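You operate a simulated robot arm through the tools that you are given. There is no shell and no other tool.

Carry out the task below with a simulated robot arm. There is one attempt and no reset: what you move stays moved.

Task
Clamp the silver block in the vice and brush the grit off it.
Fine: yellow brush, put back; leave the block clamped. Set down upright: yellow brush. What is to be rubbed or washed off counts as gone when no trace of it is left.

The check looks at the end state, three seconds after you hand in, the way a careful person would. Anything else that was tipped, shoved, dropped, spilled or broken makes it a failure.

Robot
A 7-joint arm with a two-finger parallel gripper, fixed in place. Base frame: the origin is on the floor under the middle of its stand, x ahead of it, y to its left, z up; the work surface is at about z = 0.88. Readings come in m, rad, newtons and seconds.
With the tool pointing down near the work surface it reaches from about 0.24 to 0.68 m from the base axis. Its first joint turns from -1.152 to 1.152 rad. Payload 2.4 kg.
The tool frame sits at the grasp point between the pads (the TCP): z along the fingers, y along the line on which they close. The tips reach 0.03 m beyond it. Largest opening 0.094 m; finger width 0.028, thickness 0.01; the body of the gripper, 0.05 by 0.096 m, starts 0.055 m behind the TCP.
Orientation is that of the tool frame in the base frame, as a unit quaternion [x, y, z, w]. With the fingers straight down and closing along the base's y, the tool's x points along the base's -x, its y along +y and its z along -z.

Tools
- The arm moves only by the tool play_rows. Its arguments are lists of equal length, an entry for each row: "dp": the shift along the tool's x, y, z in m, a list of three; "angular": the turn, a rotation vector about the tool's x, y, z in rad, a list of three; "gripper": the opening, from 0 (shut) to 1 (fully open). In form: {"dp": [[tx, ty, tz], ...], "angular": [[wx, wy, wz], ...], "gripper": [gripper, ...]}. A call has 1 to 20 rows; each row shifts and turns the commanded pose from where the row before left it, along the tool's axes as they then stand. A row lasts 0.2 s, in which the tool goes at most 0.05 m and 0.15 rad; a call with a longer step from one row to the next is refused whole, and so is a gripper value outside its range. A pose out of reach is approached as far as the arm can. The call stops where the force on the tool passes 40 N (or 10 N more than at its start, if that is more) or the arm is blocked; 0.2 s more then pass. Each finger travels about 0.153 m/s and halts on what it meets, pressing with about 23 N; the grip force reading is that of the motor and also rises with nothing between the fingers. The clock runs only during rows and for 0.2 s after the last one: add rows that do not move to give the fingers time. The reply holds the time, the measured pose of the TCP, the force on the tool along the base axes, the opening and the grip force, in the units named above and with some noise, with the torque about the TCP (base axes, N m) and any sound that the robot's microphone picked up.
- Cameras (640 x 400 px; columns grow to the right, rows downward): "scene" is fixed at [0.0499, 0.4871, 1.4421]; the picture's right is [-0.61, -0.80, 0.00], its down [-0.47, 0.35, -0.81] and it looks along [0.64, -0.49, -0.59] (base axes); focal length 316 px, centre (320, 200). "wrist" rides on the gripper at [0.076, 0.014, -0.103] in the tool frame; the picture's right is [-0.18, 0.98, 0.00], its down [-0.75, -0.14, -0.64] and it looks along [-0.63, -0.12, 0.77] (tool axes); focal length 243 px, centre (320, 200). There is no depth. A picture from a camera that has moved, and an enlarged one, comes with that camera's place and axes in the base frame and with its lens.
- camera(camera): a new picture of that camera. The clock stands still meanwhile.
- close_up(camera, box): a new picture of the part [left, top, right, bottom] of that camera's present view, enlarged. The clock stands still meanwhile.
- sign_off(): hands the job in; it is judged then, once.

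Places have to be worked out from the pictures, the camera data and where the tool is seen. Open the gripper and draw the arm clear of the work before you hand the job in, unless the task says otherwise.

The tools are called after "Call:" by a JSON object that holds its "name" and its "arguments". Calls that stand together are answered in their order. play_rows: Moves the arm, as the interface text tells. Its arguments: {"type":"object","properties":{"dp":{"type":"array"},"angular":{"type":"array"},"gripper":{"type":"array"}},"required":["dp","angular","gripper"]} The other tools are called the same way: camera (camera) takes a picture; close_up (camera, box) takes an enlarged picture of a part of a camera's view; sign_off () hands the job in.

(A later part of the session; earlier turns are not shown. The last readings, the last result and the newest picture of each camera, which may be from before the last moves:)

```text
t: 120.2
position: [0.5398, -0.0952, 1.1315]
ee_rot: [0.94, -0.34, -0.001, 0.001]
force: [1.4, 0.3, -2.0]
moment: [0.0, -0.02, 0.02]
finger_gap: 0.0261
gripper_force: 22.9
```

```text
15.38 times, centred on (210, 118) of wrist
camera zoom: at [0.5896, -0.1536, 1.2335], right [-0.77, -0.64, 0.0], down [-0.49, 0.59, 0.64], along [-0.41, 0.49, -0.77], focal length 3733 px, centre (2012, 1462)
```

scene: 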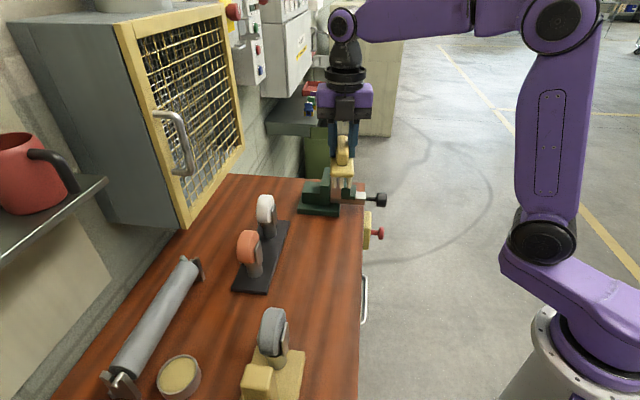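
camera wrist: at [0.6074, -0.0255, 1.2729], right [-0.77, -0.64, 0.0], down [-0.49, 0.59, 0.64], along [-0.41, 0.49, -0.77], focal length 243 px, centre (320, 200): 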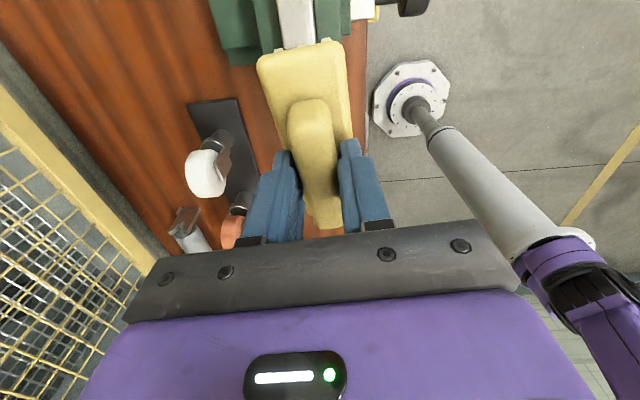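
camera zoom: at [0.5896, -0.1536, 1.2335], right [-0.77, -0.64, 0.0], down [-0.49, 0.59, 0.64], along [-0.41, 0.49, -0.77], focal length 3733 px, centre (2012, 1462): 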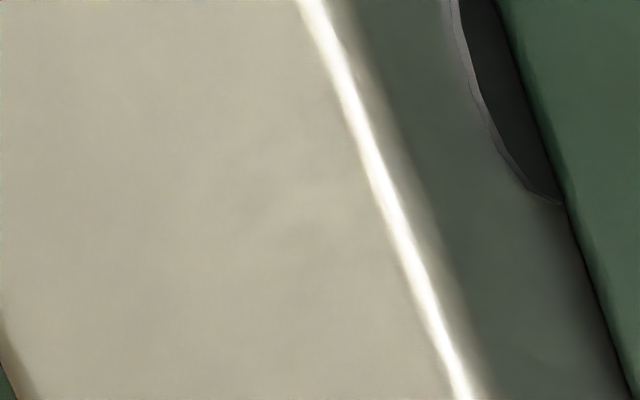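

Measurements from here show the block slid about 14 mm along the jaws during the first brushing, so the clamp needs more tightening. I'll put the brush back, re-tighten the vice, then inspect closely and brush again if needed. First carry the brush back above its place.

Call:
{"name": "play_rows", "arguments": {"dp": [[-0.017, -0.0077, 0], [-0.0344, -0.0155, 0], [-0.0344, -0.0155, 0], [-0.0344, -0.0155, 0], [-0.0344, -0.0155, 0], [-0.0344, -0.0155, 0], [-0.0344, -0.0155, 0], [-0.0344, -0.0155, 0], [-0.0344, -0.0155, 0], [-0.0344, -0.0155, 0], [-0.0177, -0.0077, 0], [0, 0, 0], [0, 0, 0]], "angular": [[0, 0, 0], [0, 0, 0], [0, 0, 0], [0, 0, 0], [0, 0, 0], [0, 0, 0], [0, 0, 0], [0, 0, 0], [0, 0, 0], [0, 0, 0], [0, 0, 0], [0, -0.068, 0], [0, -0.068, 0]], "gripper": [0, 0, 0, 0, 0, 0, 0, 0, 0, 0, 0, 0, 0]}}

Call:
{"name": "camera", "arguments": {"camera": "scene"}}

Call:
{"name": "close_up", "arguments": {"camera": "scene", "box": [270, 190, 370, 290]}}

```text
t: 123.0
position: [0.3775, 0.2462, 1.1325]
ee_rot: [0.938, -0.341, -0.066, -0.022]
force: [-0.4, -0.3, -0.9]
moment: [-0.02, -0.01, 0.01]
finger_gap: 0.0259
gripper_force: 23.5
```

```text
taken
```

scene: 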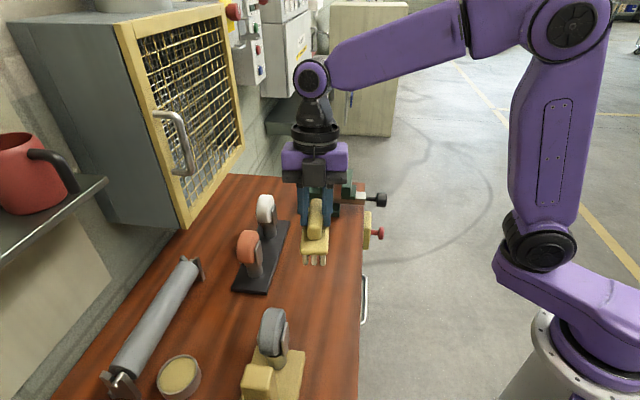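

```text
4.00 times, centred on (320, 240) of scene
camera zoom: at [0.0499, 0.4872, 1.4421], right [-0.61, -0.8, 0.0], down [-0.47, 0.35, -0.81], along [0.64, -0.49, -0.59], focal length 1265 px, centre (320, 40)
```

zoom: 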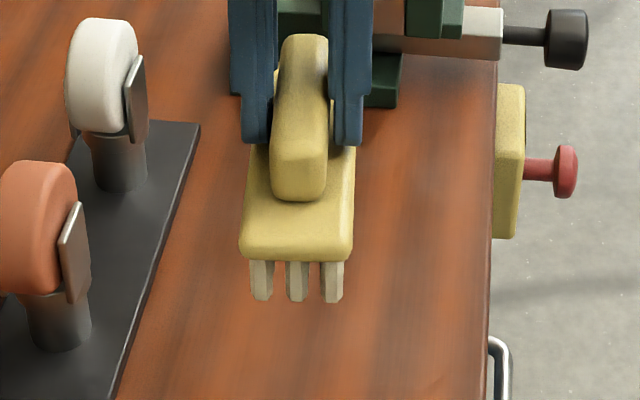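

Positioned above the original spot with the brush levelled by the tool tilt. I descend to just above the bench.

Call:
{"name": "play_rows", "arguments": {"dp": [[0.0034, 0.003, 0.0248], [0.0047, 0, 0.0347], [0.0047, 0, 0.0347], [0.0041, 0, 0.0297], [0.0034, 0, 0.0248], [0.0018, 0, 0.0129], [0.001, 0, 0.0069], [0, 0, 0]], "angular": [[0, 0, 0], [0, 0, 0], [0, 0, 0], [0, 0, 0], [0, 0, 0], [0, 0, 0], [0, 0, 0], [0, 0, 0]], "gripper": [0, 0, 0, 0, 0, 0, 0, 0]}}

Call:
{"name": "close_up", "arguments": {"camera": "scene", "box": [270, 240, 370, 340]}}

```text
t: 124.8
position: [0.3719, 0.2417, 0.9598]
ee_rot: [0.938, -0.34, -0.065, -0.022]
force: [-0.6, -0.3, -1.0]
moment: [0.01, 0.01, 0.03]
finger_gap: 0.0259
gripper_force: 23.2
```

```text
4.00 times, centred on (320, 290) of scene
camera zoom: at [0.0499, 0.4871, 1.4421], right [-0.61, -0.8, 0.0], down [-0.47, 0.35, -0.81], along [0.64, -0.49, -0.59], focal length 1265 px, centre (320, -160)
```

zoom: 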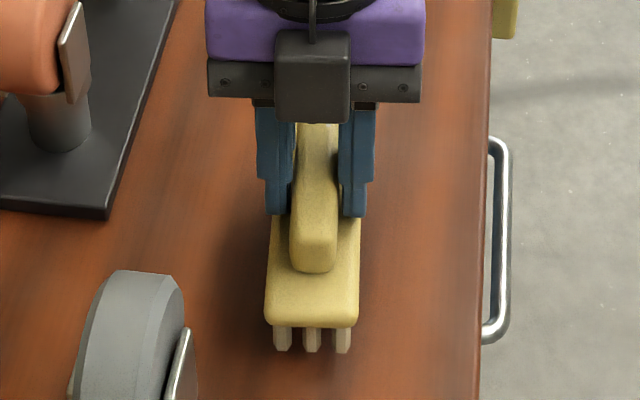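

A few millimetres above the bench and nearly on its old spot (I correct 3 mm sideways). I lower in small steps until light contact.

Call:
{"name": "play_rows", "arguments": {"dp": [[0.0024, -0.003, 0.0027], [0.0003, 0, 0.002], [0.0002, 0, 0.0015], [0.0001, 0, 0.001], [0, 0, 0]], "angular": [[0, 0, 0], [0, 0, 0], [0, 0, 0], [0, 0, 0], [0, 0, 0]], "gripper": [0, 0, 0, 0, 0]}}

```text
t: 126.0
position: [0.3755, 0.2448, 0.9534]
ee_rot: [0.938, -0.34, -0.065, -0.022]
force: [-0.1, -0.5, -0.6]
moment: [0.01, 0.0, -0.02]
finger_gap: 0.0259
gripper_force: 23.2
```

No contact yet; I continue with 1 mm steps.

Call:
{"name": "play_rows", "arguments": {"dp": [[0.0001, 0, 0.001], [0.0001, 0, 0.001], [0.0001, 0, 0.001], [0, 0, 0]], "angular": [[0, 0, 0], [0, 0, 0], [0, 0, 0], [0, 0, 0]], "gripper": [0, 0, 0, 0]}}

Call:
{"name": "close_up", "arguments": {"camera": "scene", "box": [280, 250, 360, 340]}}

```text
t: 127.0
position: [0.3761, 0.2456, 0.9492]
ee_rot: [0.938, -0.341, -0.065, -0.022]
force: [-0.2, 0.1, -1.4]
moment: [-0.01, -0.01, -0.02]
finger_gap: 0.0259
gripper_force: 23.1
```

```text
4.44 times, centred on (320, 295) of scene
camera zoom: at [0.0499, 0.4871, 1.4421], right [-0.61, -0.8, 0.0], down [-0.47, 0.35, -0.81], along [0.64, -0.49, -0.59], focal length 1406 px, centre (320, -222)
```

zoom: 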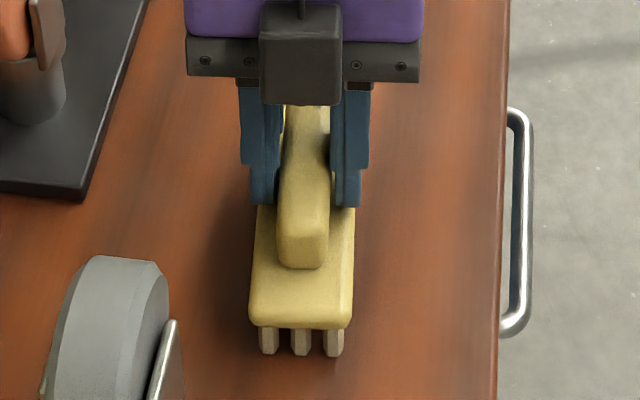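

Still no contact: the brush has been pushed up slightly in the grip. I continue down in 1 mm steps.

Call:
{"name": "play_rows", "arguments": {"dp": [[0.0001, 0, 0.001], [0.0001, 0, 0.001], [0.0001, 0, 0.001], [0.0001, 0, 0.001], [0, 0, 0]], "angular": [[0, 0, 0], [0, 0, 0], [0, 0, 0], [0, 0, 0], [0, 0, 0]], "gripper": [0, 0, 0, 0, 0]}}

```text
t: 127.8
position: [0.3773, 0.2462, 0.9499]
ee_rot: [0.938, -0.341, -0.066, -0.023]
force: [-3.2, -3.2, 10.5]
moment: [-0.4, -0.3, -0.18]
finger_gap: 0.0258
gripper_force: 23.3
stopped in row 3: the force on the tool passed its limit at 44 N (the readings are from after the stop); the commanded pose is now the measured one
```

Touchdown at the far end (44 N peak, now 10 N). I pitch back slightly so it sits flat, then open gently.

Call:
{"name": "play_rows", "arguments": {"dp": [[0, 0, -0.0005], [0, 0, 0], [0, 0, 0], [0, 0, 0], [0, 0, 0], [0, 0, 0]], "angular": [[0, 0.02, 0], [0, 0, 0], [0, 0, 0], [0, 0, 0], [0, 0, 0], [0, 0, 0]], "gripper": [0, 0, 0.29, 0.32, 0.38, 0.42]}}

Call:
{"name": "close_up", "arguments": {"camera": "scene", "box": [280, 250, 360, 340]}}

```text
t: 129.2
position: [0.3774, 0.2463, 0.9496]
ee_rot: [0.939, -0.34, -0.057, -0.018]
force: [0.2, -0.1, -0.7]
moment: [0.01, 0.02, -0.02]
finger_gap: 0.0395
gripper_force: 0.0
```

```text
4.44 times, centred on (320, 295) of scene
camera zoom: at [0.0499, 0.4871, 1.4421], right [-0.61, -0.8, 0.0], down [-0.47, 0.35, -0.81], along [0.64, -0.49, -0.59], focal length 1406 px, centre (320, -222)
```

zoom: 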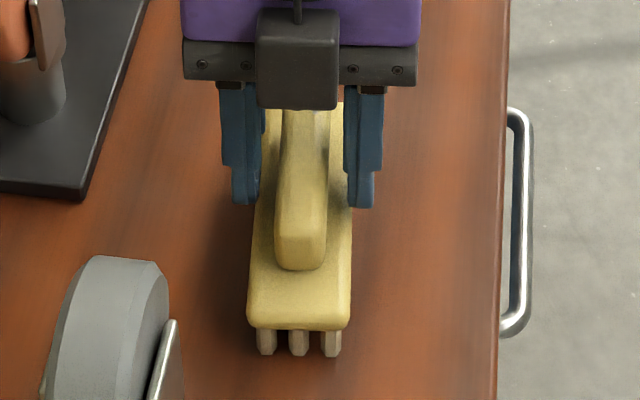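

Brush stands flat on its bristles at its place. I rise straight up, untilt and check it.

Call:
{"name": "play_rows", "arguments": {"dp": [[-0.0012, 0, -0.01], [-0.0035, 0, -0.03], [-0.0047, 0, -0.04], [-0.0047, 0, -0.04], [-0.0047, 0, -0.04], [0, 0, 0], [0, 0, 0]], "angular": [[0, 0, 0], [0, 0, 0], [0, 0, 0], [0, 0, 0], [0, 0, 0], [0, 0.116, 0], [0, 0, 0]], "gripper": [0.45, 0.5, 0.5, 0.5, 0.5, 0.5, 0.5]}}

Call:
{"name": "close_up", "arguments": {"camera": "scene", "box": [270, 240, 370, 340]}}

Call:
{"name": "camera", "arguments": {"camera": "wrist"}}

```text
t: 130.8
position: [0.3784, 0.2463, 1.1109]
ee_rot: [0.94, -0.341, -0.002, 0.002]
force: [-0.4, 0.7, 0.5]
moment: [0.02, -0.02, 0.0]
finger_gap: 0.0468
gripper_force: 0.1
```

```text
4.00 times, centred on (320, 290) of scene
camera zoom: at [0.0499, 0.4871, 1.4421], right [-0.61, -0.8, 0.0], down [-0.47, 0.35, -0.81], along [0.64, -0.49, -0.59], focal length 1265 px, centre (320, -160)
```

zoom: 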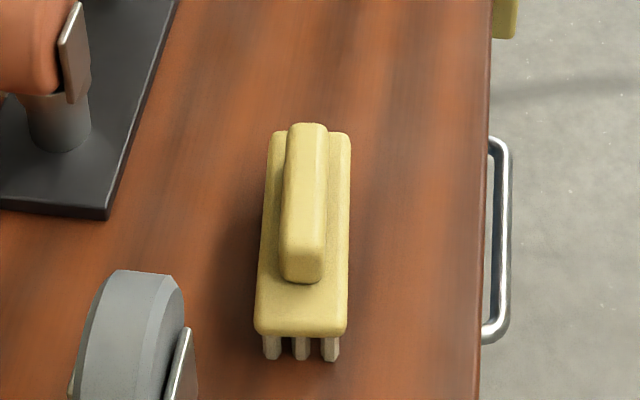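

```text
taken
camera wrist: at [0.4277, 0.186, 1.2123], right [-0.77, -0.64, 0.0], down [-0.49, 0.59, 0.64], along [-0.41, 0.49, -0.77], focal length 243 px, centre (320, 200)
```

wrist: 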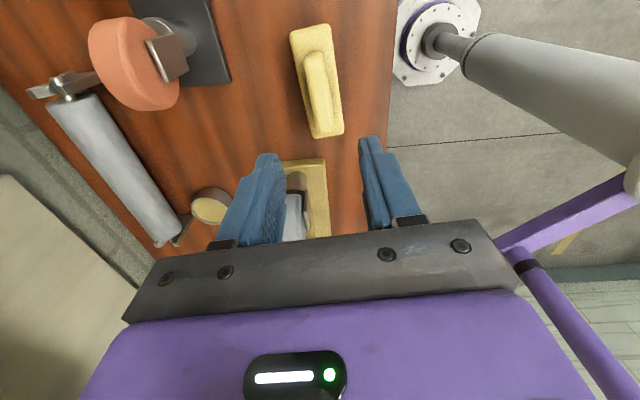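

The brush is back upright within ~4 mm of its original place. Now with free fingers I go over the vice for a close wrist-camera inspection of the block's top.

Call:
{"name": "play_rows", "arguments": {"dp": [[0.0168, 0.0018, 0], [0.0337, 0.0036, 0], [0.0337, 0.0036, 0], [0.0337, 0.0036, 0], [0.0337, 0.0036, 0], [0.0337, 0.0036, 0], [0.0337, 0.0036, 0], [0.0337, 0.0036, 0], [0.0337, 0.0036, 0], [0.0337, 0.0036, 0], [0.0168, 0.0018, 0.01], [0, 0, 0]], "angular": [[0, 0, 0], [0, 0, 0], [0, 0, 0], [0, 0, 0], [0, 0, 0], [0, 0, 0], [0, 0, 0], [0, 0, 0], [0, 0, 0], [0, 0, 0], [0, 0, 0], [0, 0, 0]], "gripper": [0.6, 0.8, 0.92, 0.92, 0.92, 0.92, 0.92, 0.92, 0.92, 0.92, 0.92, 0.92]}}

Call:
{"name": "camera", "arguments": {"camera": "wrist"}}

Call:
{"name": "close_up", "arguments": {"camera": "wrist", "box": [270, 50, 370, 150]}}

Call:
{"name": "close_up", "arguments": {"camera": "wrist", "box": [295, 70, 355, 110]}}

```text
t: 133.4
position: [0.6147, 0.0019, 1.0999]
ee_rot: [0.94, -0.34, -0.002, 0.002]
force: [-0.2, 0.0, 0.1]
moment: [0.0, 0.0, 0.03]
finger_gap: 0.0865
gripper_force: 0.1
```

```text
taken
camera wrist: at [0.6645, -0.057, 1.2019], right [-0.77, -0.64, 0.0], down [-0.49, 0.59, 0.64], along [-0.41, 0.49, -0.77], focal length 243 px, centre (320, 200)
```

wrist: 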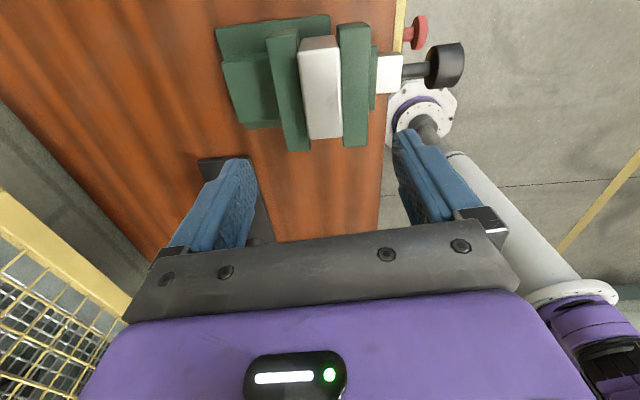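

```text
4.00 times, centred on (320, 100) of wrist
camera zoom: at [0.6645, -0.057, 1.2019], right [-0.77, -0.64, 0.0], down [-0.49, 0.59, 0.64], along [-0.41, 0.49, -0.77], focal length 970 px, centre (320, 600)
```

zoom: 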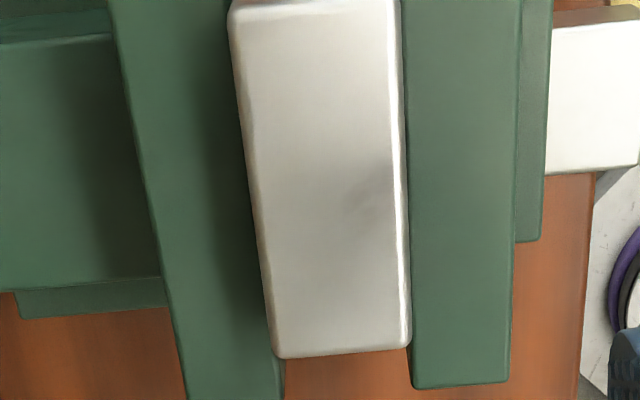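

```text
10.00 times, centred on (325, 90) of wrist
camera zoom: at [0.6645, -0.057, 1.2019], right [-0.77, -0.64, 0.0], down [-0.49, 0.59, 0.64], along [-0.41, 0.49, -0.77], focal length 2426 px, centre (270, 1300)
```

zoom: 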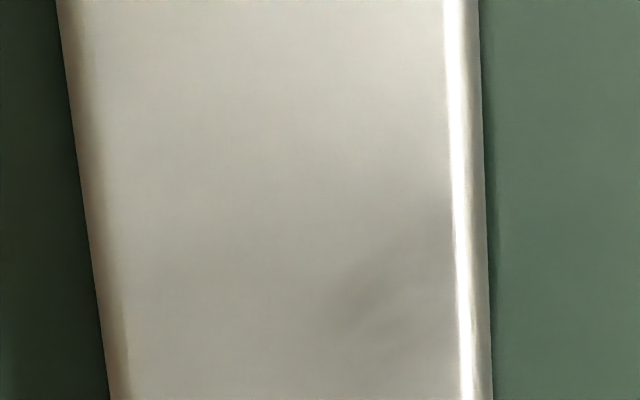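

The close view shows real residual grit near the robot-side edge at s≈0.448, w≈0.424 — further toward the edge than I had brushed. First I'll re-tighten the vice: turn the tool back for the knob and go above it.

Call:
{"name": "play_rows", "arguments": {"dp": [[0, 0, -0.01], [0, 0, 0], [0, 0, 0], [0, 0, 0], [0, 0, 0], [0, 0, 0], [0, 0, 0], [0, 0, 0], [0, 0, 0], [0, 0, 0], [0, 0, 0], [0, 0, 0], [0, 0, 0], [0, 0, 0]], "angular": [[0, 0, 0], [0, 0, 0.1384], [0, 0, 0.1384], [0, 0, 0.1384], [0, 0, 0.1384], [0, 0, 0.1384], [0, 0, 0.1384], [0, 0, 0.1384], [0, 0, 0.1384], [0, 0, 0.1384], [0, 0, 0.1384], [0, 0, 0.1384], [0, 0, 0.1384], [0, 0, 0]], "gripper": [0.92, 0.92, 0.92, 0.92, 0.92, 0.92, 0.92, 0.92, 0.92, 0.92, 0.92, 0.92, 0.92, 0.92]}}

Call:
{"name": "close_up", "arguments": {"camera": "wrist", "box": [240, 40, 400, 180]}}

```text
t: 136.4
position: [0.6138, 0.0027, 1.1084]
ee_rot: [-0.383, 0.924, 0.001, -0.002]
force: [0.1, -0.4, -0.8]
moment: [-0.01, -0.01, 0.02]
finger_gap: 0.0865
gripper_force: 0.0
```

```text
2.86 times, centred on (320, 110) of wrist
camera zoom: at [0.5503, -0.0407, 1.2123], right [-0.56, 0.83, 0.0], down [0.64, 0.43, 0.64], along [0.53, 0.36, -0.77], focal length 693 px, centre (320, 457)
```

zoom: 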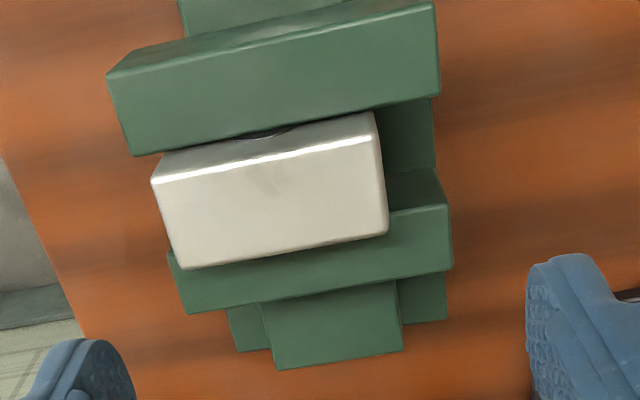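

The block is aligned parallel within the jaws, with the smudge near its robot-side edge. I move over the knob and descend around it.

Call:
{"name": "play_rows", "arguments": {"dp": [[0.03, -0.002, 0], [0.034, -0.002, 0], [0.034, -0.002, 0], [0.029, -0.002, 0], [0, 0, 0.03], [0, 0, 0.04], [0, 0, 0.04], [0, 0, 0.04], [0, 0, 0.03], [0, 0, 0.0144], [0, 0, 0]], "angular": [[0, 0, 0], [0, 0, 0], [0, 0, 0], [0, 0, 0], [0, 0, 0], [0, 0, 0], [0, 0, 0], [0, 0, 0], [0, 0, 0], [0, 0, 0], [0, 0, 0]], "gripper": [0.92, 0.92, 0.92, 0.92, 0.92, 0.92, 0.92, 0.92, 0.92, 0.92, 0.92]}}

Call:
{"name": "close_up", "arguments": {"camera": "scene", "box": [300, 140, 420, 230]}}

Call:
{"name": "camera", "arguments": {"camera": "wrist"}}

```text
t: 138.8
position: [0.5282, -0.0909, 0.9166]
ee_rot: [-0.382, 0.924, -0.001, -0.001]
force: [0.0, 0.2, -0.7]
moment: [-0.01, 0.03, 0.04]
finger_gap: 0.0867
gripper_force: 0.0
```

```text
4.44 times, centred on (360, 185) of scene
camera zoom: at [0.0499, 0.4871, 1.4421], right [-0.61, -0.8, 0.0], down [-0.47, 0.35, -0.81], along [0.64, -0.49, -0.59], focal length 1406 px, centre (142, 267)
```

zoom: 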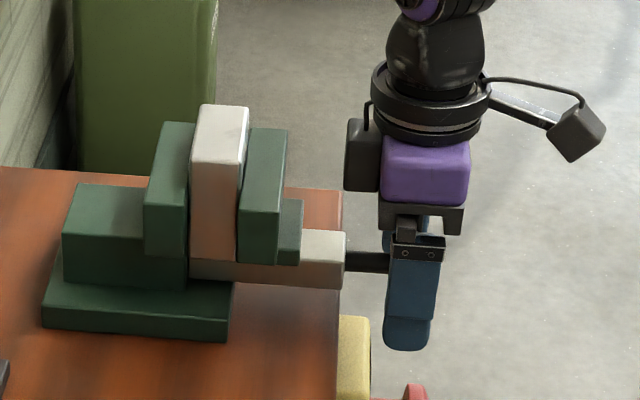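

```text
taken
camera wrist: at [0.4656, -0.1356, 1.019], right [-0.56, 0.83, 0.0], down [0.64, 0.43, 0.64], along [0.53, 0.36, -0.77], focal length 243 px, centre (320, 200)
```

wrist: 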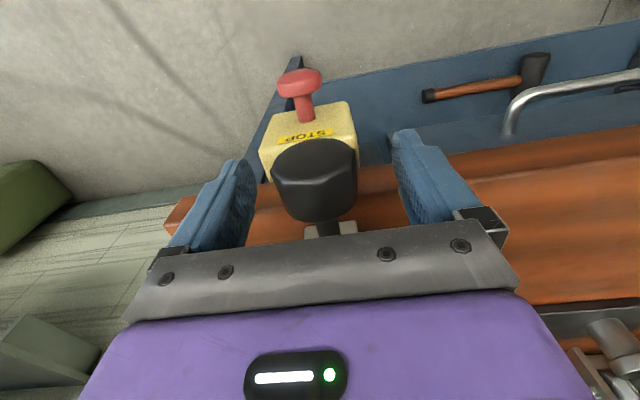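

I centre on the knob axis, pre-tilt by −0.5 rad with open fingers, and grip for a tightening stroke.

Call:
{"name": "play_rows", "arguments": {"dp": [[0, -0.0024, 0.0026], [0, 0, 0], [0, 0, 0], [0, 0, 0], [0, 0, 0], [0, 0, 0], [0, 0, 0], [0, 0, 0], [0, 0, 0], [0, 0, 0], [0, 0, 0], [0, 0, 0]], "angular": [[0, 0, 0], [0.12, 0, 0], [0.13, 0, 0], [0.13, 0, 0], [0.12, 0, 0], [0, 0, 0], [0, 0, 0], [0, 0, 0], [0, 0, 0], [0, 0, 0], [0, 0, 0], [0, 0, 0]], "gripper": [0.92, 0.92, 0.92, 0.92, 0.92, 0.92, 0.8, 0.65, 0.55, 0.48, 0.2, 0.0]}}

```text
t: 141.4
position: [0.5295, -0.0935, 0.9117]
ee_rot: [-0.372, 0.895, -0.228, 0.093]
force: [-2.5, 1.3, -2.1]
moment: [0.12, -0.1, -0.05]
finger_gap: 0.0475
gripper_force: 45.2
```

Well-centred grip (forces ≈2 N). I turn clockwise to tighten and watch the torque.

Call:
{"name": "play_rows", "arguments": {"dp": [[0, 0, 0], [0, 0, 0], [0, 0, 0], [0, 0, 0]], "angular": [[-0.06, 0, 0], [-0.06, 0, 0], [-0.06, 0, 0], [0, 0, 0]], "gripper": [0, 0, 0, 0]}}

Call:
{"name": "close_up", "arguments": {"camera": "scene", "box": [320, 160, 370, 210]}}

```text
t: 142.4
position: [0.5297, -0.0929, 0.9106]
ee_rot: [-0.378, 0.912, -0.145, 0.057]
force: [-4.4, 13.4, -13.0]
moment: [-0.78, -0.09, -0.61]
finger_gap: 0.0466
gripper_force: 44.9
```

```text
8.00 times, centred on (345, 185) of scene
camera zoom: at [0.05, 0.4875, 1.442], right [-0.61, -0.8, 0.0], down [-0.47, 0.35, -0.81], along [0.64, -0.49, -0.59], focal length 2530 px, centre (120, 320)
```

zoom: 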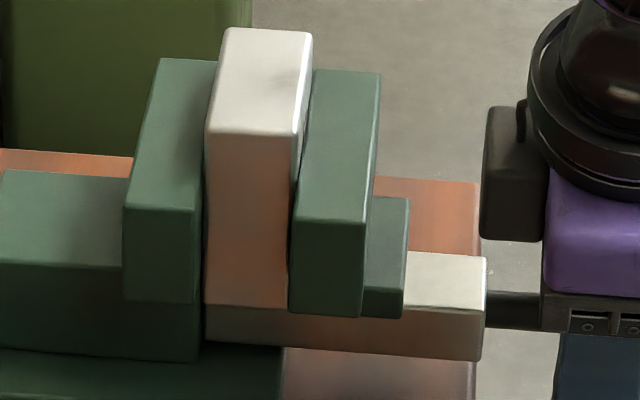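

Torque rising (~0.6 N·m). I continue tightening.

Call:
{"name": "play_rows", "arguments": {"dp": [[0, 0, 0.0006], [0, 0, 0], [0, 0, 0], [0, 0, 0]], "angular": [[-0.06, 0, 0], [-0.06, 0, 0], [-0.06, 0, 0], [0, 0, 0]], "gripper": [0, 0, 0, 0]}}

Call:
{"name": "close_up", "arguments": {"camera": "scene", "box": [320, 160, 370, 210]}}

```text
t: 143.4
position: [0.5296, -0.0934, 0.913]
ee_rot: [-0.382, 0.922, -0.062, 0.024]
force: [-11.2, 20.3, -10.5]
moment: [-0.81, -0.77, -0.35]
finger_gap: 0.0477
gripper_force: 45.3
```

```text
8.00 times, centred on (345, 185) of scene
camera zoom: at [0.0498, 0.4876, 1.442], right [-0.61, -0.8, 0.0], down [-0.47, 0.35, -0.81], along [0.64, -0.49, -0.59], focal length 2530 px, centre (120, 320)
```

zoom: 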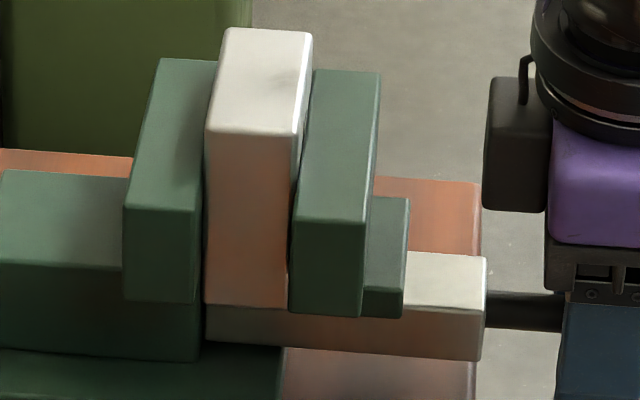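

Torque has reached the ~1.1 N·m slip limit of my grip: it's as tight as I can make it. (The earlier sliding likely came from end bristles catching the block's edge.) I release the knob and rise.

Call:
{"name": "play_rows", "arguments": {"dp": [[0, 0, 0], [0, 0, 0], [0, 0, 0], [0, 0, 0], [0, 0, -0.03], [0, 0, -0.04], [0, 0, -0.04], [0, 0, -0.04], [0, 0, -0.04], [0, 0, 0]], "angular": [[0, 0, 0], [0, 0, 0], [0, 0, 0], [0.134, 0, 0], [0, 0, 0], [0, 0, 0], [0, 0, 0], [0, 0, 0], [0, 0, 0], [0, 0, 0]], "gripper": [0.6, 0.75, 0.92, 0.92, 0.92, 0.92, 0.92, 0.92, 0.92, 0.92]}}

```text
t: 145.6
position: [0.4969, -0.0582, 1.0971]
ee_rot: [-0.379, 0.915, -0.125, 0.049]
force: [-0.4, 0.2, 0.1]
moment: [-0.01, -0.02, -0.04]
finger_gap: 0.0864
gripper_force: 0.2
```

I rotated the wrong way on release (harmless, now clear above). I level the tool and turn it back to the brush orientation.

Call:
{"name": "play_rows", "arguments": {"dp": [[0, 0, 0], [0, 0, 0], [0, 0, 0], [0, 0, 0], [0, 0, 0], [0, 0, 0], [0, 0, 0], [0, 0, 0], [0, 0, 0], [0, 0, 0], [0, 0, 0], [0, 0, 0], [0, 0, 0], [0, 0, 0], [0, 0, 0]], "angular": [[-0.134, 0, 0], [-0.134, 0, 0], [0, 0, -0.1384], [0, 0, -0.1384], [0, 0, -0.1384], [0, 0, -0.1384], [0, 0, -0.1384], [0, 0, -0.1384], [0, 0, -0.1384], [0, 0, -0.1384], [0, 0, -0.1384], [0, 0, -0.1384], [0, 0, -0.1384], [0, 0, -0.1384], [0, 0, 0]], "gripper": [0.92, 0.92, 0.92, 0.92, 0.92, 0.92, 0.92, 0.92, 0.92, 0.92, 0.92, 0.8, 0.7, 0.7, 0.7]}}

Call:
{"name": "close_up", "arguments": {"camera": "scene", "box": [310, 150, 400, 220]}}

```text
t: 148.8
position: [0.4939, -0.0572, 1.0958]
ee_rot: [0.94, -0.34, 0.001, 0.002]
force: [0.4, -0.4, 0.0]
moment: [0.0, 0.02, 0.01]
finger_gap: 0.0652
gripper_force: 0.0
```

```text
5.71 times, centred on (355, 185) of scene
camera zoom: at [0.0499, 0.4871, 1.4421], right [-0.61, -0.8, 0.0], down [-0.47, 0.35, -0.81], along [0.64, -0.49, -0.59], focal length 1807 px, centre (120, 286)
```

zoom: 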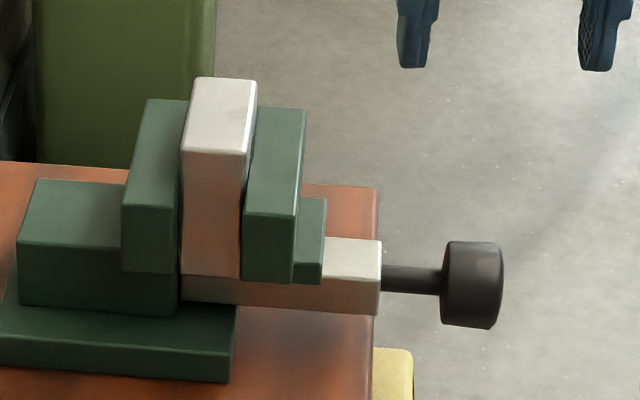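

Vice and block look good. I travel back above the brush.

Call:
{"name": "play_rows", "arguments": {"dp": [[-0.0158, -0.0088, 0], [-0.0315, -0.0176, 0], [-0.0315, -0.0176, 0], [-0.0315, -0.0176, 0], [-0.0315, -0.0176, 0], [-0.0315, -0.0176, 0], [-0.0315, -0.0176, 0], [-0.0315, -0.0176, 0], [-0.0315, -0.0176, 0], [-0.0161, -0.0088, 0], [0, 0, 0.03], [0, 0, 0.03], [0, 0, 0]], "angular": [[0, 0, 0], [0, 0, 0], [0, 0, 0], [0, 0, 0], [0, 0, 0], [0, 0, 0], [0, 0, 0], [0, 0, 0], [0, 0, 0], [0, 0, 0], [0, 0, 0], [0, 0, 0], [0, 0, 0]], "gripper": [0.7, 0.7, 0.7, 0.7, 0.7, 0.7, 0.7, 0.7, 0.7, 0.7, 0.7, 0.7, 0.7]}}

Call:
{"name": "close_up", "arguments": {"camera": "wrist", "box": [240, 40, 400, 200]}}

Call:
{"name": "close_up", "arguments": {"camera": "scene", "box": [270, 230, 370, 340]}}

```text
t: 151.6
position: [0.3806, 0.2483, 1.0348]
ee_rot: [0.94, -0.341, 0.002, 0.002]
force: [0.8, 0.2, -0.9]
moment: [0.03, 0.0, -0.01]
finger_gap: 0.0656
gripper_force: 0.1
```

```text
2.50 times, centred on (320, 120) of wrist
camera zoom: at [0.4291, 0.189, 1.1378], right [-0.77, -0.64, 0.0], down [-0.49, 0.59, 0.64], along [-0.41, 0.49, -0.77], focal length 606 px, centre (320, 400)
```

zoom: 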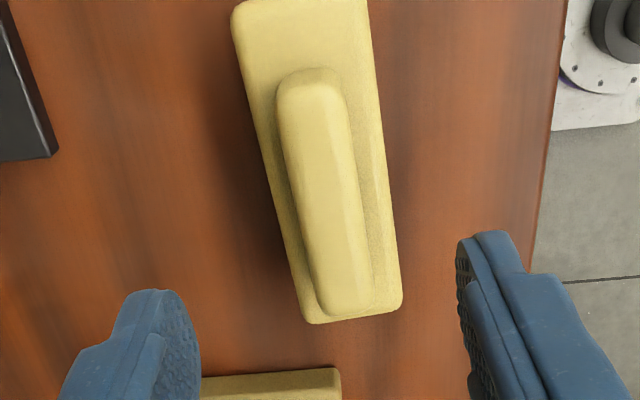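

```text
3.64 times, centred on (320, 285) of scene
camera zoom: at [0.0499, 0.4871, 1.4421], right [-0.61, -0.8, 0.0], down [-0.47, 0.35, -0.81], along [0.64, -0.49, -0.59], focal length 1150 px, centre (320, -109)
```

zoom: 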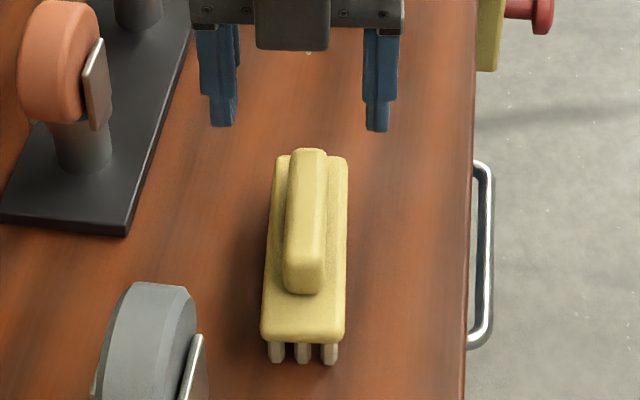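

Brush sits ~3 mm off the tool centre; yaw matches. I correct and descend around the handle with narrowed opening.

Call:
{"name": "play_rows", "arguments": {"dp": [[-0.003, 0.0034, 0.02], [0, 0, 0.03], [0, 0, 0.02], [0, 0, 0.008], [0, 0, 0.004], [0, 0, 0.002], [0, 0, 0.001], [0, 0, 0]], "angular": [[0, 0, 0], [0, 0, 0], [0, 0, 0], [0, 0, 0], [0, 0, 0], [0, 0, 0], [0, 0, 0], [0, 0, 0]], "gripper": [0.6, 0.5, 0.45, 0.4, 0.4, 0.4, 0.4, 0.4]}}

```text
t: 153.4
position: [0.3723, 0.2445, 0.9494]
ee_rot: [0.94, -0.34, 0.001, 0.002]
force: [-0.7, -0.5, 0.3]
moment: [0.0, -0.02, -0.01]
finger_gap: 0.0375
gripper_force: 0.0
```

No contact yet. I go a few more millimetres for a deeper grip (more stable brush), watching the force.

Call:
{"name": "play_rows", "arguments": {"dp": [[0, 0, 0.001], [0, 0, 0.001], [0, 0, 0.001], [0, 0, 0]], "angular": [[0, 0, 0], [0, 0, 0], [0, 0, 0], [0, 0, 0]], "gripper": [0.4, 0.4, 0.4, 0.4]}}

Call:
{"name": "close_up", "arguments": {"camera": "scene", "box": [290, 250, 350, 310]}}

```text
t: 154.4
position: [0.3748, 0.2451, 0.9482]
ee_rot: [0.941, -0.34, 0.001, 0.0]
force: [-3.9, -2.3, 30.6]
moment: [0.39, -0.16, 0.08]
finger_gap: 0.0367
gripper_force: 0.1
```

```text
6.67 times, centred on (320, 280) of scene
camera zoom: at [0.0494, 0.4868, 1.4423], right [-0.61, -0.8, 0.0], down [-0.47, 0.36, -0.81], along [0.65, -0.49, -0.59], focal length 2109 px, centre (320, -333)
```

zoom: 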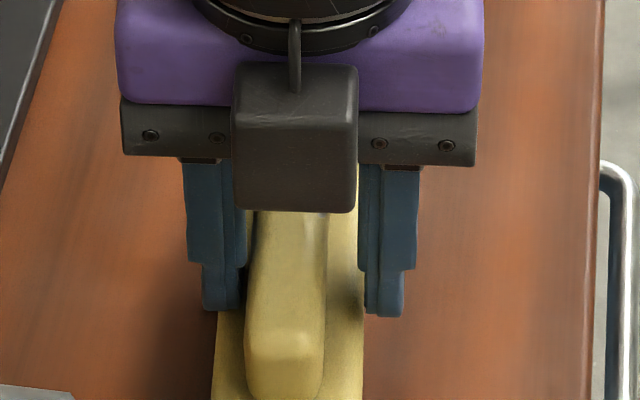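

Fingertips now rest on the brush body (30 N). I back off 1.5 mm, shift 2 mm to centre on the handle, and close.

Call:
{"name": "play_rows", "arguments": {"dp": [[0, 0, -0.0018], [0, -0.002, 0], [0, 0, 0], [0, 0, 0], [0, 0, 0], [0, 0, 0], [0, 0, 0]], "angular": [[0, 0, 0], [0, 0, 0], [0, 0, 0], [0, 0, 0], [0, 0, 0], [0, 0, 0], [0, 0, 0]], "gripper": [0.4, 0.4, 0.35, 0.3, 0.25, 0.1, 0.0]}}

Call:
{"name": "close_up", "arguments": {"camera": "scene", "box": [270, 240, 370, 340]}}

```text
t: 156.0
position: [0.3747, 0.2454, 0.9479]
ee_rot: [0.94, -0.34, 0.002, 0.001]
force: [-6.2, -2.0, 30.4]
moment: [0.42, -0.1, 0.17]
finger_gap: 0.0354
gripper_force: 23.5
```

```text
4.00 times, centred on (320, 290) of scene
camera zoom: at [0.0494, 0.4868, 1.4423], right [-0.61, -0.8, 0.0], down [-0.47, 0.36, -0.81], along [0.65, -0.49, -0.59], focal length 1265 px, centre (320, -160)
```

zoom: 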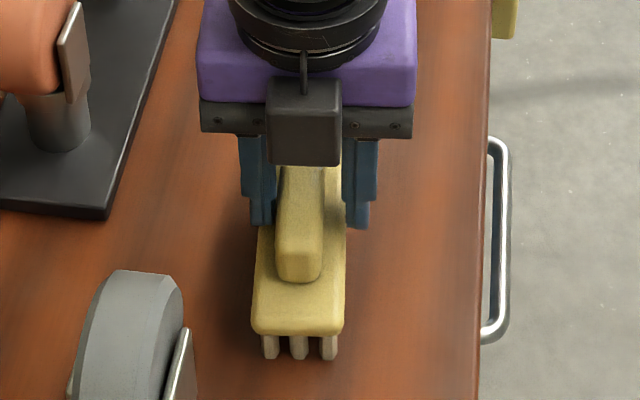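

The right finger caught beside the brush body because I'm off-centre. I open, rise a few millimetres and re-measure.

Call:
{"name": "play_rows", "arguments": {"dp": [[0, 0, 0], [0, 0, -0.003], [0, 0, -0.005], [0, 0, -0.01], [0, 0, -0.02], [0, 0, 0]], "angular": [[0, 0, 0], [0, 0, 0], [0, 0, 0], [0, 0, 0], [0, 0, 0], [0, 0, 0]], "gripper": [0.42, 0.5, 0.55, 0.6, 0.6, 0.6]}}

Call:
{"name": "close_up", "arguments": {"camera": "scene", "box": [270, 240, 370, 340]}}

Call:
{"name": "close_up", "arguments": {"camera": "wrist", "box": [240, 60, 400, 220]}}

```text
t: 157.4
position: [0.3744, 0.2465, 0.987]
ee_rot: [0.94, -0.34, 0.001, 0.002]
force: [0.1, -0.8, 0.1]
moment: [0.0, 0.0, -0.02]
finger_gap: 0.0565
gripper_force: 0.0
```

```text
4.00 times, centred on (320, 290) of scene
camera zoom: at [0.0499, 0.4871, 1.4421], right [-0.61, -0.8, 0.0], down [-0.47, 0.35, -0.81], along [0.64, -0.49, -0.59], focal length 1265 px, centre (320, -160)
```

zoom: 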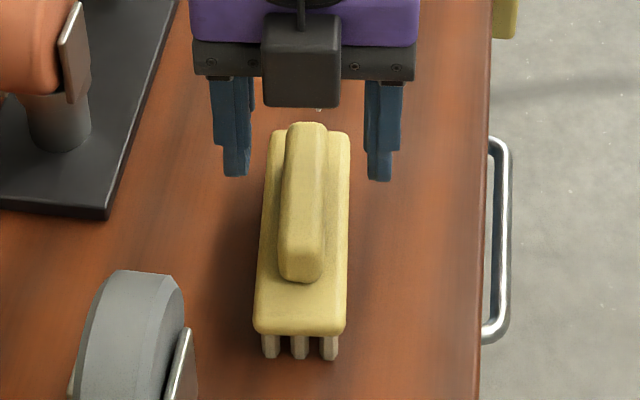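

```text
2.50 times, centred on (320, 140) of wrist
camera zoom: at [0.4239, 0.1876, 1.089], right [-0.77, -0.64, 0.0], down [-0.49, 0.59, 0.64], along [-0.41, 0.49, -0.77], focal length 606 px, centre (320, 350)
```

zoom: 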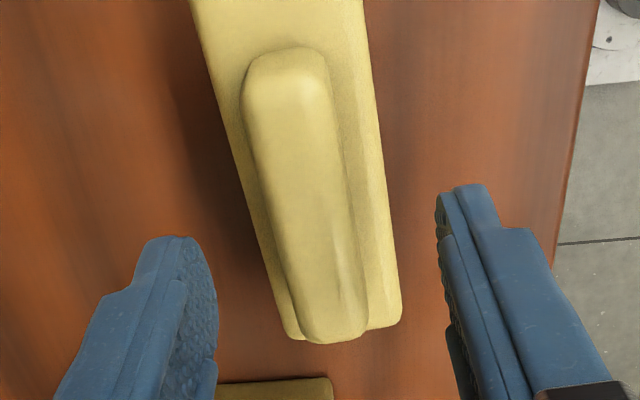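

The brush is unmoved. It lies ~2 mm toward the wall from tool centre; I correct, descend to just above the body and close.

Call:
{"name": "play_rows", "arguments": {"dp": [[0, -0.002, 0.01], [0, 0, 0.015], [0, 0, 0.008], [0, 0, 0.003], [0, 0, 0], [0, 0, 0], [0, 0, 0], [0, 0, 0], [0, 0, 0], [0, 0, 0]], "angular": [[0, 0, 0], [0, 0, 0], [0, 0, 0], [0, 0, 0], [0, 0, 0], [0, 0, 0], [0, 0, 0], [0, 0, 0], [0, 0, 0], [0, 0, 0]], "gripper": [0.55, 0.5, 0.45, 0.42, 0.4, 0.36, 0.32, 0.28, 0.15, 0.0]}}

Call:
{"name": "close_up", "arguments": {"camera": "scene", "box": [270, 240, 370, 340]}}

```text
t: 159.6
position: [0.3761, 0.2471, 0.9505]
ee_rot: [0.94, -0.341, 0.0, 0.002]
force: [-0.1, 0.8, 0.4]
moment: [0.03, -0.05, -0.01]
finger_gap: 0.0264
gripper_force: 23.8
```

```text
4.00 times, centred on (320, 290) of scene
camera zoom: at [0.0499, 0.4871, 1.4421], right [-0.61, -0.8, 0.0], down [-0.47, 0.35, -0.81], along [0.64, -0.49, -0.59], focal length 1265 px, centre (320, -160)
```

zoom: 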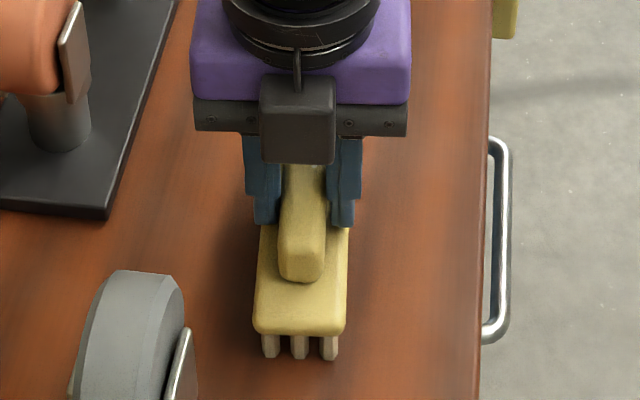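

Solid grip (26 mm). I lift and carry the brush back to the vice, then square it up with the block (undo the 5° yaw).

Call:
{"name": "play_rows", "arguments": {"dp": [[0, 0, -0.01], [0, 0, -0.03], [0, 0, -0.04], [0, 0, -0.045], [0, 0, -0.045], [0.0175, 0.0031, 0], [0.0351, 0.0061, 0], [0.0351, 0.0061, 0], [0.0351, 0.0061, 0], [0.0351, 0.0061, 0], [0.0351, 0.0061, 0], [0.0351, 0.0062, 0], [0.0351, 0.0062, 0], [0.0351, 0.0062, 0], [0.0351, 0.0062, 0], [0.0174, 0.0031, 0], [0, 0, 0], [0, 0, 0]], "angular": [[0, 0, 0], [0, 0, 0], [0, 0, 0], [0, 0, 0], [0, 0, 0], [0, 0, 0], [0, 0, 0], [0, 0, 0], [0, 0, 0], [0, 0, 0], [0, 0, 0], [0, 0, 0], [0, 0, 0], [0, 0, 0], [0, 0, 0], [0, 0, 0], [0, 0, 0.09], [0, 0, 0]], "gripper": [0, 0, 0, 0, 0, 0, 0, 0, 0, 0, 0, 0, 0, 0, 0, 0, 0, 0]}}

Call:
{"name": "close_up", "arguments": {"camera": "scene", "box": [300, 110, 390, 210]}}

```text
t: 163.4
position: [0.6051, -0.0248, 1.1216]
ee_rot: [0.924, -0.382, 0.002, 0.002]
force: [0.6, -0.1, -0.5]
moment: [0.03, 0.02, 0.02]
finger_gap: 0.0263
gripper_force: 23.1
```

```text
4.00 times, centred on (345, 160) of scene
camera zoom: at [0.0499, 0.4871, 1.4421], right [-0.61, -0.8, 0.0], down [-0.47, 0.35, -0.81], along [0.64, -0.49, -0.59], focal length 1265 px, centre (220, 360)
```

zoom: 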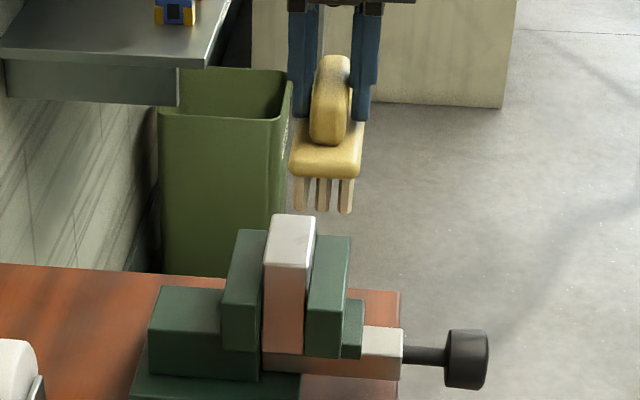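

Brush is above the block, squared up (TCP s≈0.445, w≈0.410). I descend to just above contact.

Call:
{"name": "play_rows", "arguments": {"dp": [[0, 0, 0.015], [0, 0, 0.018], [0, 0, 0.01], [0, 0, 0.004], [0, 0, 0.003], [0, 0, 0.002], [0, 0, 0]], "angular": [[0, 0, 0], [0, 0, 0], [0, 0, 0], [0, 0, 0], [0, 0, 0], [0, 0, 0], [0, 0, 0]], "gripper": [0, 0, 0, 0, 0, 0, 0]}}

Call:
{"name": "close_up", "arguments": {"camera": "scene", "box": [320, 145, 370, 195]}}

```text
t: 165.0
position: [0.6065, -0.025, 1.0682]
ee_rot: [0.924, -0.383, 0.002, 0.002]
force: [-0.8, 1.3, 5.3]
moment: [0.15, 0.12, 0.02]
finger_gap: 0.0259
gripper_force: 23.3
```

```text
8.00 times, centred on (345, 170) of scene
camera zoom: at [0.0498, 0.4871, 1.4421], right [-0.61, -0.8, 0.0], down [-0.47, 0.35, -0.81], along [0.64, -0.49, -0.59], focal length 2530 px, centre (120, 440)
```

zoom: 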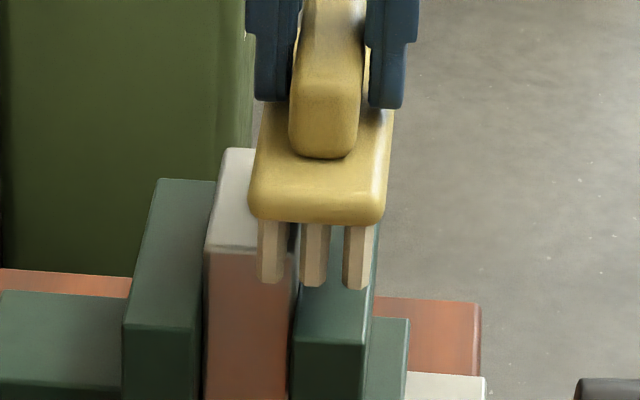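

Light contact (6 N) with the wall-side bristle column on the robot-side strip of the block top. I scrub with short strokes across (pushing the block only toward the fixed jaw), stepping along.

Call:
{"name": "play_rows", "arguments": {"dp": [[0, 0.003, 0.0003], [0, 0.003, 0], [0, -0.0035, 0], [0, -0.0035, 0], [0.003, 0.0035, 0], [0, 0.0035, 0], [0.003, -0.0035, 0], [0, -0.0035, 0], [0.003, 0.0035, 0], [0, 0.0035, 0], [-0.003, -0.0035, 0], [-0.003, -0.0035, 0], [-0.003, 0.0035, 0], [-0.003, 0.0035, 0], [-0.003, -0.0035, 0], [-0.003, -0.0035, 0], [0.003, 0.0035, 0], [0.003, 0.0035, 0], [0.003, -0.0035, 0], [0, 0, 0]], "angular": [[0, 0, 0], [0, 0, 0], [0, 0, 0], [0, 0, 0], [0, 0, 0], [0, 0, 0], [0, 0, 0], [0, 0, 0], [0, 0, 0], [0, 0, 0], [0, 0, 0], [0, 0, 0], [0, 0, 0], [0, 0, 0], [0, 0, 0], [0, 0, 0], [0, 0, 0], [0, 0, 0], [0, 0, 0], [0, 0, 0]], "gripper": [0, 0, 0, 0, 0, 0, 0, 0, 0, 0, 0, 0, 0, 0, 0, 0, 0, 0, 0, 0]}}

```text
t: 169.2
position: [0.6046, -0.0252, 1.0694]
ee_rot: [0.924, -0.383, 0.0, 0.003]
force: [-2.4, 0.0, 4.7]
moment: [0.04, 0.14, 0.05]
finger_gap: 0.026
gripper_force: 23.4
```

Contact stays at ~5 N. Now short lengthwise strokes at several sideways offsets over the same strip.

Call:
{"name": "play_rows", "arguments": {"dp": [[0.006, 0, 0.0002], [-0.006, 0, 0], [-0.006, 0, 0], [0.006, 0.002, 0], [0.006, 0, 0], [-0.006, 0, 0], [-0.006, 0, 0], [0.006, -0.003, 0], [0.006, 0, 0], [-0.006, 0, 0], [-0.006, 0, 0], [0.006, -0.002, 0], [0.006, 0, 0], [-0.006, 0, 0], [-0.006, 0, 0], [0.006, 0.002, 0], [0.006, 0, 0], [-0.006, 0, 0], [0, 0, 0]], "angular": [[0, 0, 0], [0, 0, 0], [0, 0, 0], [0, 0, 0], [0, 0, 0], [0, 0, 0], [0, 0, 0], [0, 0, 0], [0, 0, 0], [0, 0, 0], [0, 0, 0], [0, 0, 0], [0, 0, 0], [0, 0, 0], [0, 0, 0], [0, 0, 0], [0, 0, 0], [0, 0, 0], [0, 0, 0]], "gripper": [0, 0, 0, 0, 0, 0, 0, 0, 0, 0, 0, 0, 0, 0, 0, 0, 0, 0, 0]}}

Call:
{"name": "play_rows", "arguments": {"dp": [[0, 0, -0.01], [0, 0, -0.03], [0, 0.03, -0.02], [0, 0.035, 0], [0, 0.035, 0], [0, 0, 0]], "angular": [[0, 0, 0], [0, 0, 0], [0, 0, 0], [0, 0, 0], [0, 0, 0], [0, 0, 0]], "gripper": [0, 0, 0, 0, 0, 0]}}

Call:
{"name": "camera", "arguments": {"camera": "wrist"}}

Call:
{"name": "close_up", "arguments": {"camera": "scene", "box": [325, 158, 355, 182]}}

```text
t: 173.2
position: [0.6057, -0.0262, 1.0691]
ee_rot: [0.924, -0.383, 0.001, 0.002]
force: [3.8, -1.1, 7.0]
moment: [-0.25, -0.44, -0.02]
finger_gap: 0.0261
gripper_force: 23.2
```

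```text
t: 174.6
position: [0.5314, -0.1, 1.1291]
ee_rot: [0.924, -0.383, 0.0, 0.002]
force: [0.1, -0.4, -1.2]
moment: [0.01, 0.0, 0.02]
finger_gap: 0.026
gripper_force: 22.7
```

```text
taken
camera wrist: at [0.5756, -0.1621, 1.2326], right [-0.82, -0.57, 0.0], down [-0.43, 0.64, 0.64], along [-0.36, 0.53, -0.77], focal length 243 px, centre (320, 200)
```

wrist: 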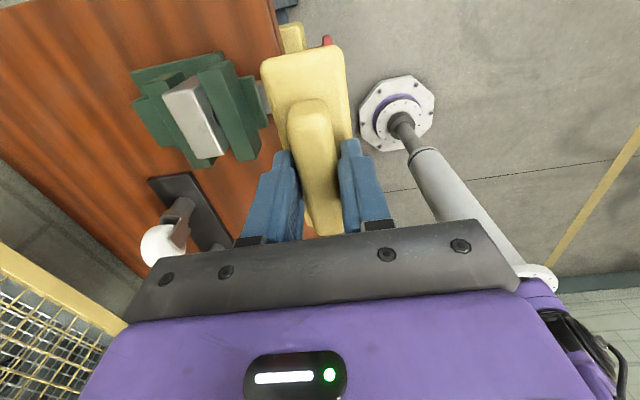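

```text
16.00 times, centred on (340, 170) of scene
camera zoom: at [0.0499, 0.4871, 1.4421], right [-0.61, -0.8, 0.0], down [-0.47, 0.35, -0.81], along [0.64, -0.49, -0.59], focal length 5061 px, centre (0, 680)
```

zoom: 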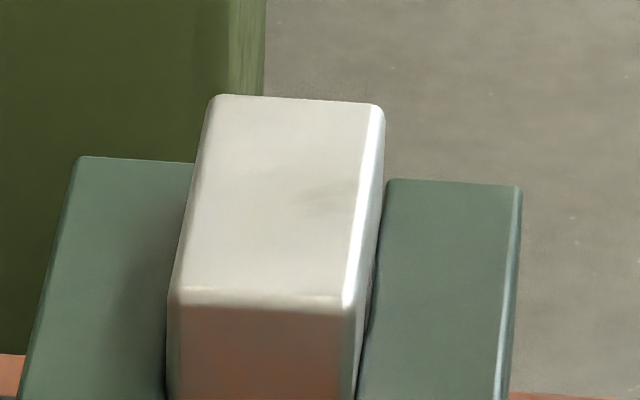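

I compare via the wrist camera close-up from this side.

Call:
{"name": "close_up", "arguments": {"camera": "wrist", "box": [155, 70, 235, 165]}}

Call:
{"name": "close_up", "arguments": {"camera": "wrist", "box": [175, 105, 225, 137]}}

Call:
{"name": "close_up", "arguments": {"camera": "wrist", "box": [160, 80, 210, 112]}}

```text
4.21 times, centred on (195, 118) of wrist
camera zoom: at [0.5756, -0.1621, 1.2326], right [-0.82, -0.57, 0.0], down [-0.43, 0.64, 0.64], along [-0.36, 0.53, -0.77], focal length 1022 px, centre (846, 547)
```

zoom: 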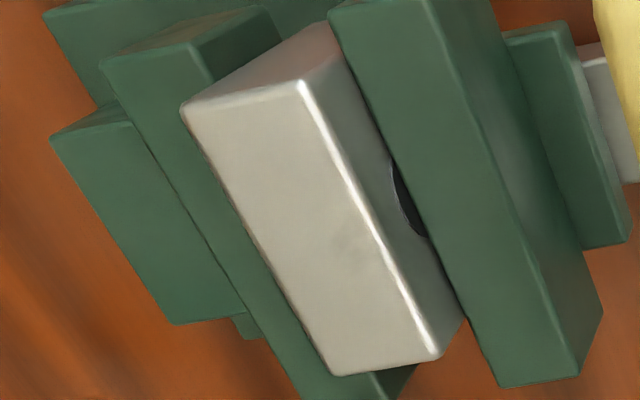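

```text
12.50 times, centred on (200, 121) of wrist
camera zoom: at [0.5756, -0.1621, 1.2326], right [-0.82, -0.57, 0.0], down [-0.43, 0.64, 0.64], along [-0.36, 0.53, -0.77], focal length 3033 px, centre (1820, 1188)
```

zoom: 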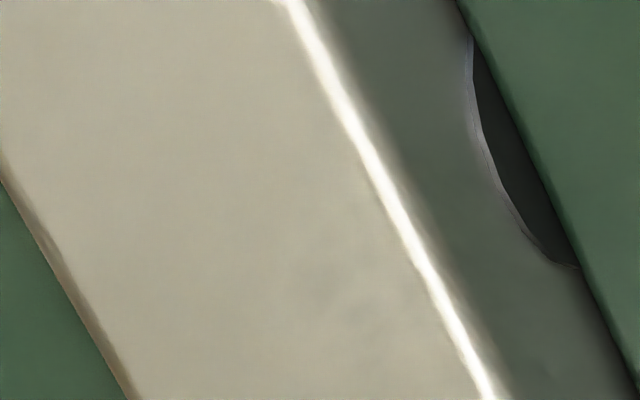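

```text
12.50 times, centred on (185, 96) of wrist
camera zoom: at [0.5756, -0.1621, 1.2326], right [-0.82, -0.57, 0.0], down [-0.43, 0.64, 0.64], along [-0.36, 0.53, -0.77], focal length 3033 px, centre (2008, 1500)
```

zoom: 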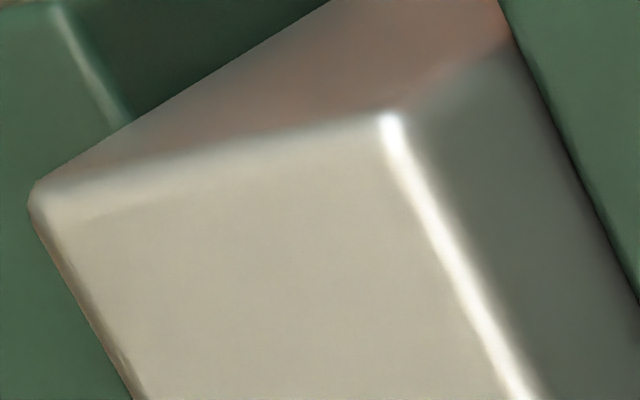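

Only a very faint trace remains there; light strokes (5 N) didn't remove it. I'll press more firmly with the centre bristle column on the spot by rolling the brush ~3° toward the robot side.

Call:
{"name": "play_rows", "arguments": {"dp": [[0, -0.0296, 0], [0, -0.0296, 0], [0, -0.0296, 0], [0, -0.0296, 0], [0, 0, 0], [0, 0, 0.02], [0, 0, 0.02], [0, 0, 0.01], [0, 0, 0.004], [0, 0, 0.003], [0, 0, 0]], "angular": [[0, 0, 0], [0, 0, 0], [0, 0, 0], [0, 0, 0], [0.05, 0, 0], [0, 0, 0], [0, 0, 0], [0, 0, 0], [0, 0, 0], [0, 0, 0], [0, 0, 0]], "gripper": [0, 0, 0, 0, 0, 0, 0, 0, 0, 0, 0]}}

Call:
{"name": "close_up", "arguments": {"camera": "scene", "box": [320, 145, 370, 195]}}

```text
t: 177.0
position: [0.6195, -0.0112, 1.0703]
ee_rot: [0.924, -0.382, 0.01, -0.021]
force: [0.1, 0.2, -2.5]
moment: [0.02, -0.05, 0.01]
finger_gap: 0.0261
gripper_force: 22.6
```

```text
8.00 times, centred on (345, 170) of scene
camera zoom: at [0.0499, 0.4871, 1.4421], right [-0.61, -0.8, 0.0], down [-0.47, 0.35, -0.81], along [0.64, -0.49, -0.59], focal length 2530 px, centre (120, 440)
```

zoom: 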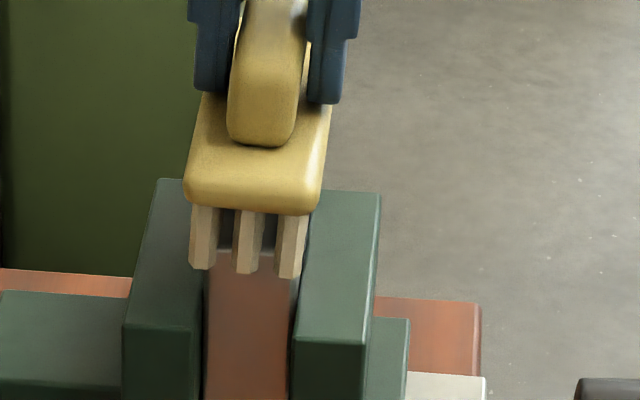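

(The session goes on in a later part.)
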